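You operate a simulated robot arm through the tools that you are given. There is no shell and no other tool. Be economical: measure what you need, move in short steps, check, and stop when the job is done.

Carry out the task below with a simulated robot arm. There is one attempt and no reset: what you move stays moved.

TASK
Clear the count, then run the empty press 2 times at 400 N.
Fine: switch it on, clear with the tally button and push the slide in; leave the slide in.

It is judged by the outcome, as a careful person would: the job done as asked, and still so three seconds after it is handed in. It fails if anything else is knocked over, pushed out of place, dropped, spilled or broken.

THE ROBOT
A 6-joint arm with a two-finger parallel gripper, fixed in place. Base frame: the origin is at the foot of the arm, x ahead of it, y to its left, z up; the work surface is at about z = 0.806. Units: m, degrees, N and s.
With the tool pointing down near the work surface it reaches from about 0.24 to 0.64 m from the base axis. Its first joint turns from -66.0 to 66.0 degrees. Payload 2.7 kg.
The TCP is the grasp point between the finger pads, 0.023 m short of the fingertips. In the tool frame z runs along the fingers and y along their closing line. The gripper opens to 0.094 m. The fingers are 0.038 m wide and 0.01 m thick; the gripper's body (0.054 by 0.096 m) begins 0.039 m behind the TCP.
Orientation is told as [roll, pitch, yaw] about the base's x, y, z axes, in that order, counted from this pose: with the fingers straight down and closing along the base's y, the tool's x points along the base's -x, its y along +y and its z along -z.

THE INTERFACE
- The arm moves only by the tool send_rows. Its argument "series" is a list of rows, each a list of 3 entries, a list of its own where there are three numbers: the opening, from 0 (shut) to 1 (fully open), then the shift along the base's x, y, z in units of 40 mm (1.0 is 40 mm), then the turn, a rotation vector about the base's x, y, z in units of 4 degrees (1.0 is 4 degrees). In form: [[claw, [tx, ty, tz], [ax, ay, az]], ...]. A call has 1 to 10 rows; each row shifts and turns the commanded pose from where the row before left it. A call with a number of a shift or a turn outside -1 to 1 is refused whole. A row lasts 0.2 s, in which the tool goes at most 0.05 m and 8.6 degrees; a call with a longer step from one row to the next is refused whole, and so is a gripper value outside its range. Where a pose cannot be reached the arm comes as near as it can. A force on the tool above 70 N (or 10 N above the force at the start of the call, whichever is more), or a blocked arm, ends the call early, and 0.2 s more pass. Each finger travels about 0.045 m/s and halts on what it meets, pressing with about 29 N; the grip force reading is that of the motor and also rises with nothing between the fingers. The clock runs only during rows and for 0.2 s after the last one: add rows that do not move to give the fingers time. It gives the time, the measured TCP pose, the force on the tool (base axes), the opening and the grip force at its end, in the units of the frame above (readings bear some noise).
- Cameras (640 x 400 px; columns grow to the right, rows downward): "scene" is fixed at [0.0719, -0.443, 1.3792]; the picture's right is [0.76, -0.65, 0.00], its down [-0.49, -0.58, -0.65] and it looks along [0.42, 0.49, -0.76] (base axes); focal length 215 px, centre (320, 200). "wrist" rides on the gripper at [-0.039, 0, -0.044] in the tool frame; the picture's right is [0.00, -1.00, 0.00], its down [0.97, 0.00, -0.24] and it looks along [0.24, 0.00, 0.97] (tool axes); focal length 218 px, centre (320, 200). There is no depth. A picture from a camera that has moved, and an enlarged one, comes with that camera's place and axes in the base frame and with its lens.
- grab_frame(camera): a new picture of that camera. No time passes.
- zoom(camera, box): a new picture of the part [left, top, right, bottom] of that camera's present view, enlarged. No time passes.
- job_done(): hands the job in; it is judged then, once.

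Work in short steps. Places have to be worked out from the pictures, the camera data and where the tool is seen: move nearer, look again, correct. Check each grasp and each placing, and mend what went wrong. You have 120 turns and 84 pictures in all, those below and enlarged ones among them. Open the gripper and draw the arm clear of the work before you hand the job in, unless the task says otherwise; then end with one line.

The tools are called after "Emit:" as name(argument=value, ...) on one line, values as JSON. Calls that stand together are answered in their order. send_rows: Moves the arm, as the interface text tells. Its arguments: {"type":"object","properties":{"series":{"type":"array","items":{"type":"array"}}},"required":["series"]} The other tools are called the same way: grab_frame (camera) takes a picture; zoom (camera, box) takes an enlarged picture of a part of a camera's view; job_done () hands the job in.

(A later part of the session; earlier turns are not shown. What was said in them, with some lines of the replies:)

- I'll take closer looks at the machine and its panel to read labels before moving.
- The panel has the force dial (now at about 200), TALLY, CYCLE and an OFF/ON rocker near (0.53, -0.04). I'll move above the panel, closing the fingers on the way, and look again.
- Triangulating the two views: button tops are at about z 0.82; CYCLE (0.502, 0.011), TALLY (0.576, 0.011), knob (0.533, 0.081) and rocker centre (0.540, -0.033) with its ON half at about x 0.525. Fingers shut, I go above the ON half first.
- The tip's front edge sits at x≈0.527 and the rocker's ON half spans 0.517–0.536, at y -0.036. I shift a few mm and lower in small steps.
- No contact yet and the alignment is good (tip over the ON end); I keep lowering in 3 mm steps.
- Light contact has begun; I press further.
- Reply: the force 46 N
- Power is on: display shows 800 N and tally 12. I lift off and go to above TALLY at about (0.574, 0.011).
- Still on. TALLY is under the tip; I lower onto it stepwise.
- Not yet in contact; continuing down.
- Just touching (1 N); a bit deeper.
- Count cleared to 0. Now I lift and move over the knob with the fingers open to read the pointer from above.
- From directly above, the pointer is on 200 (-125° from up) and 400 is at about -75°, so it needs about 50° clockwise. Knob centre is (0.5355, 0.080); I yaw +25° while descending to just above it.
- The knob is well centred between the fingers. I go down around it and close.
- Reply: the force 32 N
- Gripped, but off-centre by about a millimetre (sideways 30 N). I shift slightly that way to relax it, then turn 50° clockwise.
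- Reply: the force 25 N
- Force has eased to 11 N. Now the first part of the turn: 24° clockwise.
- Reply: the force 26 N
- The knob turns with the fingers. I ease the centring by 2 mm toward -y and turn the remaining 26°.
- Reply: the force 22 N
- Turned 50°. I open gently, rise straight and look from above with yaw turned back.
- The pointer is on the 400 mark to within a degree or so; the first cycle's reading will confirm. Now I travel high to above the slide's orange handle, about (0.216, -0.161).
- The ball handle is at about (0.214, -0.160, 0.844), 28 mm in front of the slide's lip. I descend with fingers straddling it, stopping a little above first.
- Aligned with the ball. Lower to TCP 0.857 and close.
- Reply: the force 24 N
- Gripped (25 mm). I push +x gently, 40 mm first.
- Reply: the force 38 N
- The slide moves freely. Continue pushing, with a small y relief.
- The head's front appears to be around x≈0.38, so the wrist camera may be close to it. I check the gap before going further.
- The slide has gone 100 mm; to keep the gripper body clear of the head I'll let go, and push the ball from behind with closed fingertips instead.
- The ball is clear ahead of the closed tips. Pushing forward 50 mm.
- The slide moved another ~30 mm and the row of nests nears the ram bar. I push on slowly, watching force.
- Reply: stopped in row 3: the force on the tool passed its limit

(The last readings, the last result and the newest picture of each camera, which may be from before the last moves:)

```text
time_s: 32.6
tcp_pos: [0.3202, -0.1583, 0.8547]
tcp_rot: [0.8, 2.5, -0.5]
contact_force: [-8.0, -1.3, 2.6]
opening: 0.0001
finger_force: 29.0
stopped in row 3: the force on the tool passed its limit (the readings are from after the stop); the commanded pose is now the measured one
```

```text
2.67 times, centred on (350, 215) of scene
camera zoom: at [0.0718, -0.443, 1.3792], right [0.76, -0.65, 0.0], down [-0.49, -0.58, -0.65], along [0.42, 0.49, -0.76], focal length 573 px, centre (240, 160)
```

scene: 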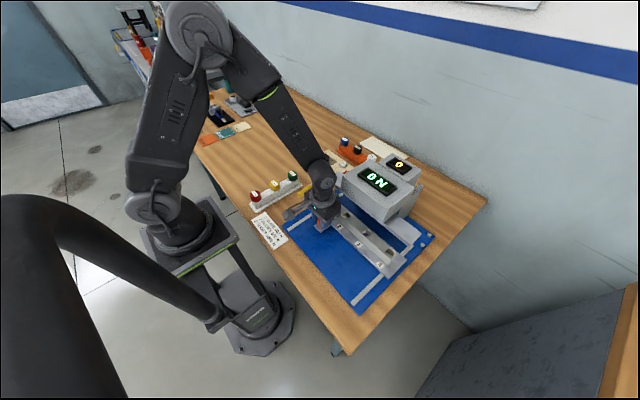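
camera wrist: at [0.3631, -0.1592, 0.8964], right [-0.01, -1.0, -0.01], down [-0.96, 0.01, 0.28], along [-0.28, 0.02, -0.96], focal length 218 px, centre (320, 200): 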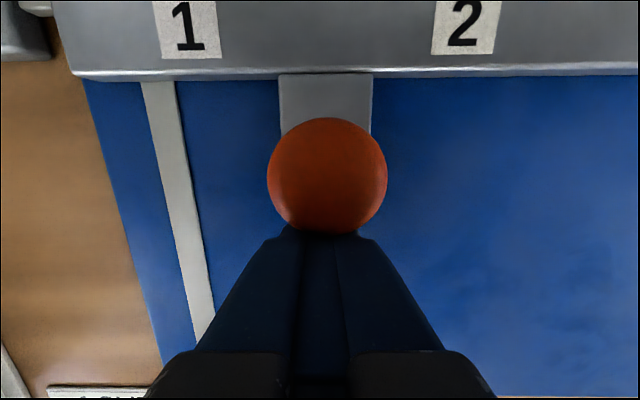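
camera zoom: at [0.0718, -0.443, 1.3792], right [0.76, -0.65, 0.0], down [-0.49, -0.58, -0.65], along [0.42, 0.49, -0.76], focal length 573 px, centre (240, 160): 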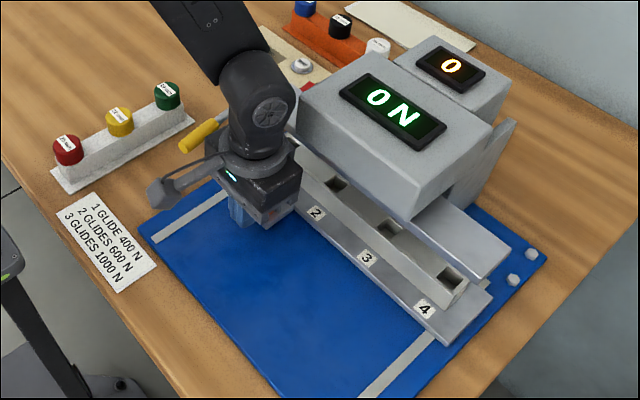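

A hard stop at ~130 mm of travel, matching the nests under the ram: the slide is in. I back off, straighten the tool, and rise to look.

Emit:
send_rows(series=[[0, [-0.5, 0, 0], [0, 0, 0]], [0, [-0.4, 0, 0.2], [-0.2, -0.62, 0.12]], [0, [0, 0, 1], [0, 0, 0]], [0, [0, 0, 1], [0, 0, 0]], [0, [0, 0, 1], [0, 0, 0]], [0, [0, 0, 1], [0, 0, 0]], [0, [0, 0, 0], [0, 0, 0]]])

Emit:
grab_frame(camera="wrist")

Emit:
zoom(camera="scene", box=[270, 140, 430, 290])

```text
time_s: 34.2
tcp_pos: [0.2867, -0.1584, 1.0248]
tcp_rot: [-0.1, -0.2, -0.1]
contact_force: [-0.1, 0.2, 0.0]
opening: 0.0
finger_force: 29.2
```

```text
40 pictures are left
camera wrist: at [0.3269, -0.1588, 1.0682], right [0.0, -1.0, 0.0], down [-0.97, 0.0, 0.24], along [-0.24, 0.0, -0.97], focal length 218 px, centre (320, 200)
```

wrist: 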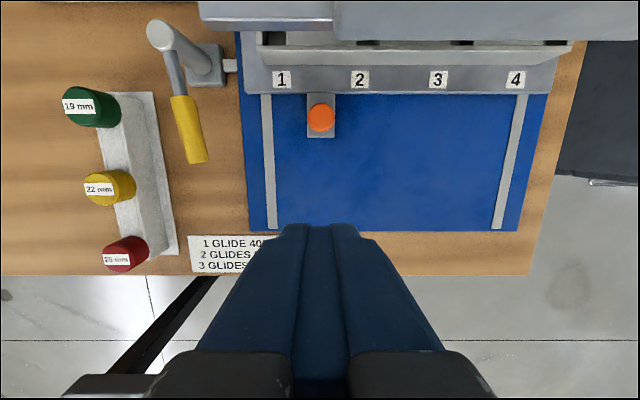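

```text
2.67 times, centred on (350, 215) of scene
camera zoom: at [0.0719, -0.443, 1.3792], right [0.76, -0.65, 0.0], down [-0.49, -0.58, -0.65], along [0.42, 0.49, -0.76], focal length 573 px, centre (240, 160)
```

zoom: 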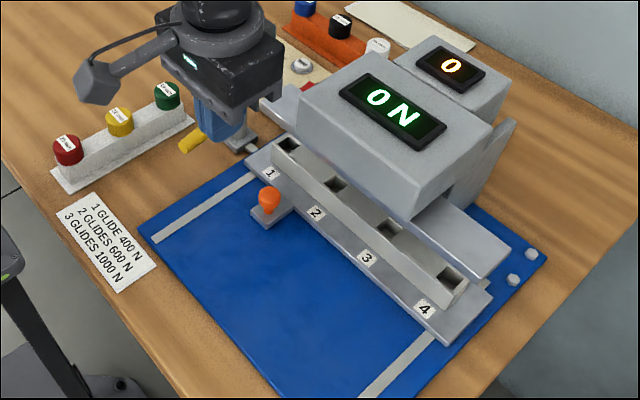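

Nest row (x≈0.416) is centred under the ram (0.395–0.446), so the slide is in. Now over to the CYCLE button at (0.502, 0.011), going around the head.

Emit:
send_rows(series=[[0, [0.2, 0.95, 0], [0, 0, 0]], [0, [0.4, 0.9, 0], [0, 0, 0]], [0, [0.6, 0.85, 0], [0, 0, 0]], [0, [0.7, 0.8, 0], [0, 0, 0]], [0, [0.8, 0.72, 0], [0, 0, 0]], [0, [0.9, 0, -0.6], [0, 0, 0]], [0, [0.9, 0, -0.8], [0, 0, 0]], [0, [0.88, 0, -0.8], [0, 0, 0]], [0, [0, 0, -0.8], [0, 0, 0]], [0, [0, 0, -0.6], [0, 0, 0]]])

Emit:
grab_frame(camera="wrist")

```text
time_s: 36.4
tcp_pos: [0.5004, 0.01, 0.8776]
tcp_rot: [-0.1, -0.2, 0.1]
contact_force: [-0.6, 0.0, 0.4]
opening: 0.0
finger_force: 29.4
```

```text
38 pictures are left
camera wrist: at [0.5415, 0.0111, 0.9208], right [0.0, -1.0, 0.0], down [-0.97, 0.0, 0.24], along [-0.24, 0.0, -0.97], focal length 218 px, centre (320, 200)
```

wrist: 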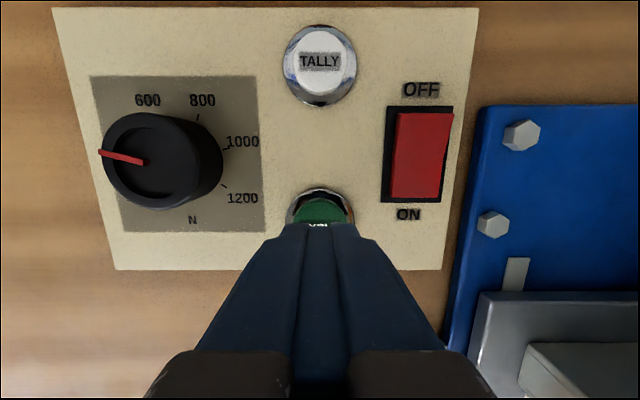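

Centred over CYCLE. Lower and press to TCP 0.834, then look at the display.

Emit:
send_rows(series=[[0, [0, 0, -0.4], [0, 0, 0]], [0, [0, 0, -0.4], [0, 0, 0]], [0, [0, 0, -0.15], [0, 0, 0]], [0, [0, 0, -0.14], [0, 0, 0]], [0, [0, 0, 0], [0, 0, 0]]])

Emit:
zoom(camera="scene", box=[270, 140, 430, 290])

```text
time_s: 37.6
tcp_pos: [0.5018, 0.0111, 0.8359]
tcp_rot: [-0.2, -0.2, 0.0]
contact_force: [-2.0, -1.1, 5.0]
opening: 0.0001
finger_force: 29.1
```

```text
2.67 times, centred on (350, 215) of scene
camera zoom: at [0.0718, -0.443, 1.3792], right [0.76, -0.65, 0.0], down [-0.49, -0.58, -0.65], along [0.42, 0.49, -0.76], focal length 573 px, centre (240, 160)
```

zoom: 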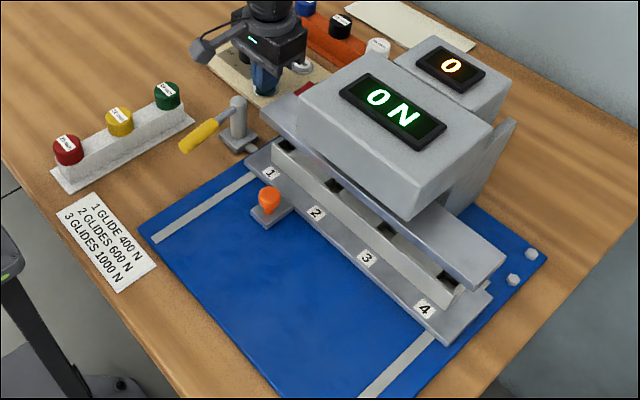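

The ram is coming down: the cycle has started. I release the button and watch the stroke.

Emit:
send_rows(series=[[0, [0, 0, 0.4], [0, 0, 0]], [0, [0, 0, 0], [0, 0, 0]], [0, [0, 0, 0], [0, 0, 0]], [0, [0, 0, 0], [0, 0, 0]]])

Emit:
zoom(camera="scene", box=[270, 140, 430, 290])

```text
time_s: 38.6
tcp_pos: [0.5006, 0.0107, 0.8514]
tcp_rot: [-0.1, -0.1, 0.1]
contact_force: [0.5, -0.7, 0.3]
opening: 0.0001
finger_force: 28.9
```

```text
2.67 times, centred on (350, 215) of scene
camera zoom: at [0.0719, -0.443, 1.3792], right [0.76, -0.65, 0.0], down [-0.49, -0.58, -0.65], along [0.42, 0.49, -0.76], focal length 573 px, centre (240, 160)
```

zoom: 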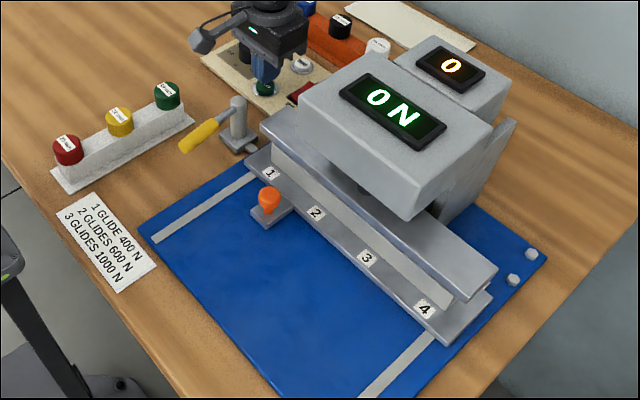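

Emit:
send_rows(series=[[0, [0, 0, 0], [0, 0, 0]], [0, [0, 0, 0], [0, 0, 0]], [0, [0, 0, 0], [0, 0, 0]], [0, [0, 0, 0], [0, 0, 0]], [0, [0, 0, 0], [0, 0, 0]], [0, [0, 0, 0], [0, 0, 0]], [0, [0, 0, 0], [0, 0, 0]]])

Emit:
zoom(camera="scene", box=[270, 140, 430, 290])

```text
time_s: 40.2
tcp_pos: [0.5014, 0.0108, 0.8515]
tcp_rot: [-0.1, -0.2, 0.1]
contact_force: [0.0, -0.5, 0.0]
opening: 0.0001
finger_force: 29.3
```

```text
2.67 times, centred on (350, 215) of scene
camera zoom: at [0.0719, -0.443, 1.3792], right [0.76, -0.65, 0.0], down [-0.49, -0.58, -0.65], along [0.42, 0.49, -0.76], focal length 573 px, centre (240, 160)
```

zoom: 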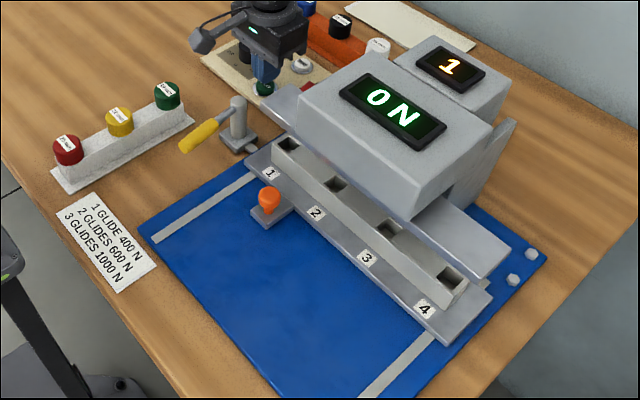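

Count is 1; force reads 0 N, as expected with nothing in the nests. Since no feedback on the setting comes from the display, I verify the dial precisely with the camera looking straight down.

Emit:
send_rows(series=[[0, [0, 0, 0.8], [0, 0, 0]], [0, [-0.1, 0.4, 0.4], [0, -0.87, 0]], [0, [-0.2, 0.5, 0.4], [0, -0.87, 0]], [0, [-0.2, 0.5, 0.4], [0, -0.87, 0]], [0, [0, 0.35, 0.4], [0, -0.87, 0]], [0, [0, 0, 0], [0, 0, 0]]])

Emit:
grab_frame(camera="wrist")

Emit:
zoom(camera="scene", box=[310, 130, 430, 210])

```text
time_s: 41.6
tcp_pos: [0.4816, 0.08, 0.9468]
tcp_rot: [0.0, -14.2, 0.1]
contact_force: [0.8, 0.7, -0.9]
opening: 0.0
finger_force: 28.9
```

```text
34 pictures are left
camera wrist: at [0.5099, 0.0798, 0.9988], right [0.0, -1.0, 0.0], down [-1.0, 0.0, 0.0], along [0.0, 0.0, -1.0], focal length 218 px, centre (320, 200)
```

wrist: 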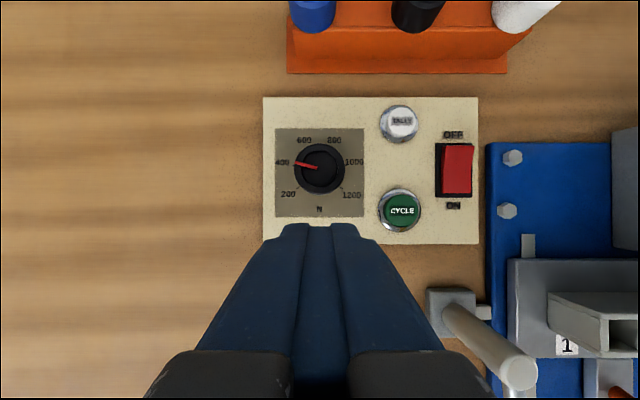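

```text
5.00 times, centred on (370, 170) of scene
camera zoom: at [0.0719, -0.443, 1.3792], right [0.76, -0.65, 0.0], down [-0.49, -0.58, -0.65], along [0.42, 0.49, -0.76], focal length 1075 px, centre (70, 350)
```

zoom: 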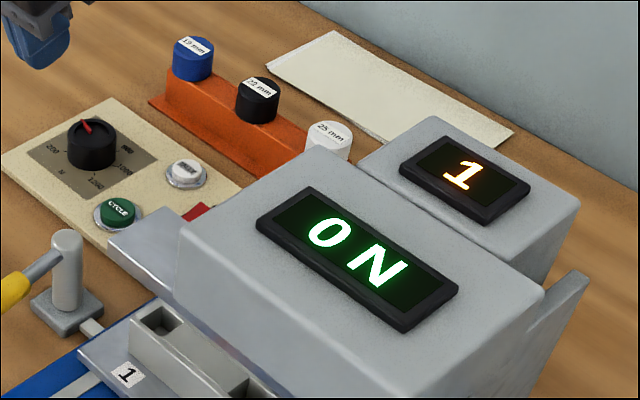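

Emit:
zoom(camera="wrist", box=[264, 135, 376, 205])

```text
5.71 times, centred on (320, 170) of wrist
camera zoom: at [0.5099, 0.0798, 0.9988], right [0.0, -1.0, 0.0], down [-1.0, 0.0, 0.0], along [0.0, 0.0, -1.0], focal length 1247 px, centre (320, 371)
```

zoom: 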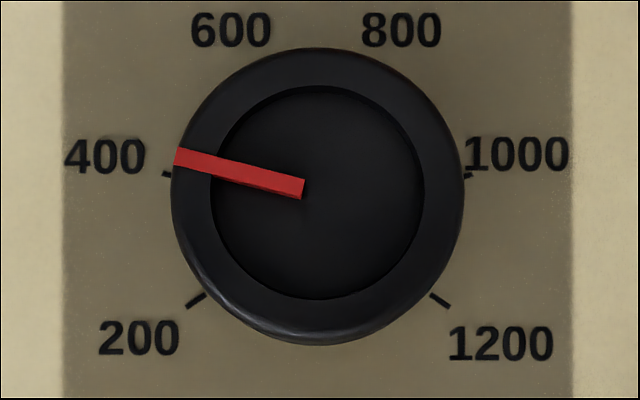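

The pointer is at about -76° versus the 400 tick at -75°: that is on 400. I straighten the tool and return above CYCLE for the second run.

Emit:
send_rows(series=[[0, [0, -0.35, -0.3], [0, 0.87, 0]], [0, [0.2, -0.5, -0.4], [0, 0.87, 0]], [0, [0.2, -0.5, -0.4], [0, 0.87, 0]], [0, [0.1, -0.4, -0.4], [0, 0.87, 0]], [0, [0, 0, -0.4], [0, 0, 0]], [0, [0, 0, 0], [0, 0, 0]]])

Emit:
grab_frame(camera="wrist")

```text
time_s: 43.0
tcp_pos: [0.5018, 0.0117, 0.8698]
tcp_rot: [-0.1, -0.2, 0.1]
contact_force: [0.0, -0.3, -0.8]
opening: 0.0002
finger_force: 29.2
```

```text
31 pictures are left
camera wrist: at [0.5415, 0.0106, 0.9142], right [0.0, -1.0, 0.0], down [-0.97, 0.0, 0.24], along [-0.24, 0.0, -0.97], focal length 218 px, centre (320, 200)
```

wrist: 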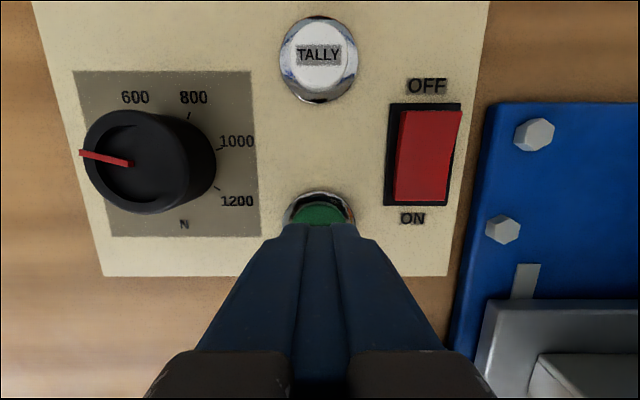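

Over CYCLE again; same press to TCP ≈0.836 and release at once.

Emit:
send_rows(series=[[0, [0, 0, -0.4], [0, 0, 0]], [0, [0, 0, -0.2], [0, 0, 0]], [0, [0, 0, -0.15], [0, 0, 0]], [0, [0, 0, -0.11], [0, 0, 0]], [0, [0, 0, 0], [0, 0, 0]], [0, [0, 0, 0.5], [0, 0, 0]], [0, [0, 0, 0], [0, 0, 0]]])

Emit:
zoom(camera="scene", box=[270, 140, 430, 290])

```text
time_s: 44.6
tcp_pos: [0.5007, 0.0097, 0.8573]
tcp_rot: [-0.1, -0.2, 0.1]
contact_force: [-0.2, 0.5, 0.4]
opening: 0.0
finger_force: 28.8
```

```text
2.67 times, centred on (350, 215) of scene
camera zoom: at [0.0719, -0.443, 1.3792], right [0.76, -0.65, 0.0], down [-0.49, -0.58, -0.65], along [0.42, 0.49, -0.76], focal length 573 px, centre (240, 160)
```

zoom: 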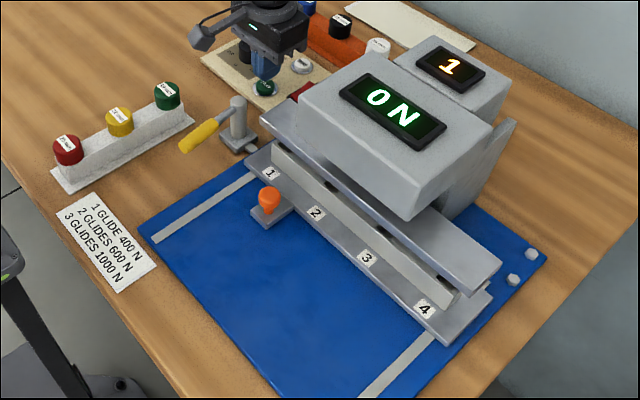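

The second stroke is running. I rise clear of the panel, open the gripper and wait for it to finish.

Emit:
send_rows(series=[[0, [0, 0, 0.9], [0, 0, 0]], [0, [-0.4, 0.4, 0.9], [0, 0, 0]], [0.5, [-0.4, 0.4, 0.9], [0, 0, 0]], [0.5, [0, 0, 0.9], [0, 0, 0]], [0.5, [0, 0, 0.6], [0, 0, 0]], [0.5, [0, 0, 0], [0, 0, 0]], [0.5, [0, 0, 0], [0, 0, 0]], [0.5, [0, 0, 0], [0, 0, 0]], [0.5, [0, 0, 0], [0, 0, 0]], [0.5, [0, 0, 0], [0, 0, 0]]])

Emit:
zoom(camera="scene", box=[270, 140, 430, 290])

Emit:
grab_frame(camera="wrist")

```text
time_s: 46.8
tcp_pos: [0.4717, 0.0391, 1.0259]
tcp_rot: [-0.1, -0.2, 0.0]
contact_force: [-0.7, 0.3, 0.0]
opening: 0.0469
finger_force: 0.1
```

```text
2.67 times, centred on (350, 215) of scene
camera zoom: at [0.0719, -0.443, 1.3792], right [0.76, -0.65, 0.0], down [-0.49, -0.58, -0.65], along [0.42, 0.49, -0.76], focal length 573 px, centre (240, 160)
```

zoom: 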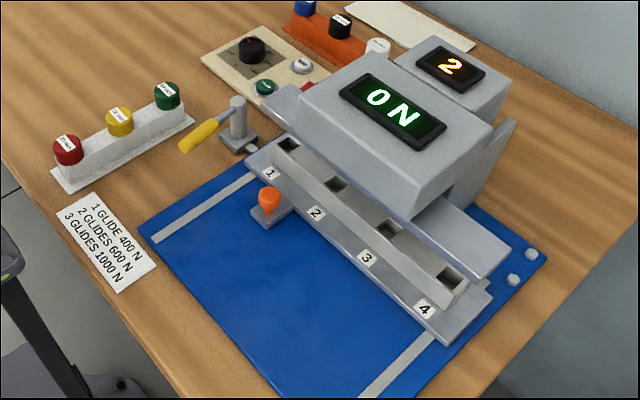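

```text
28 pictures are left
camera wrist: at [0.5118, 0.0402, 1.069], right [0.0, -1.0, 0.0], down [-0.97, 0.0, 0.24], along [-0.24, 0.0, -0.97], focal length 218 px, centre (320, 200)
```

wrist: 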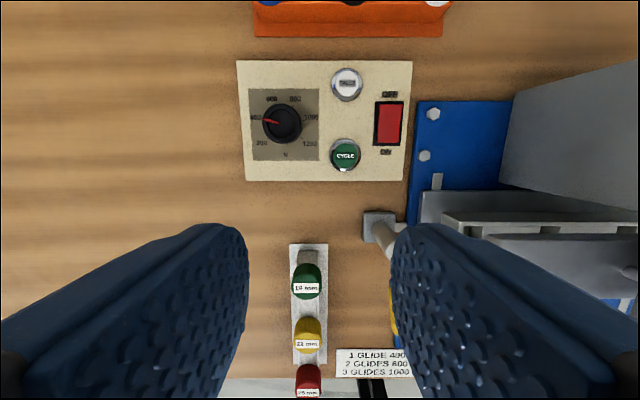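

The tally shows 2, the ram is back up, the slide is in, the dial is on 400, the arm is clear and the gripper open. Handing in.

Emit:
job_done()

```text
The job is handed in.
```

The count was cleared and the empty press was run twice. The tally reads 2, the dial is within about one degree of the 400 N mark, power is on and the slide is left in. The force display read 0 N after both runs, which I took as normal with nothing in the nests, so the 400 N setting is confirmed only by the dial.
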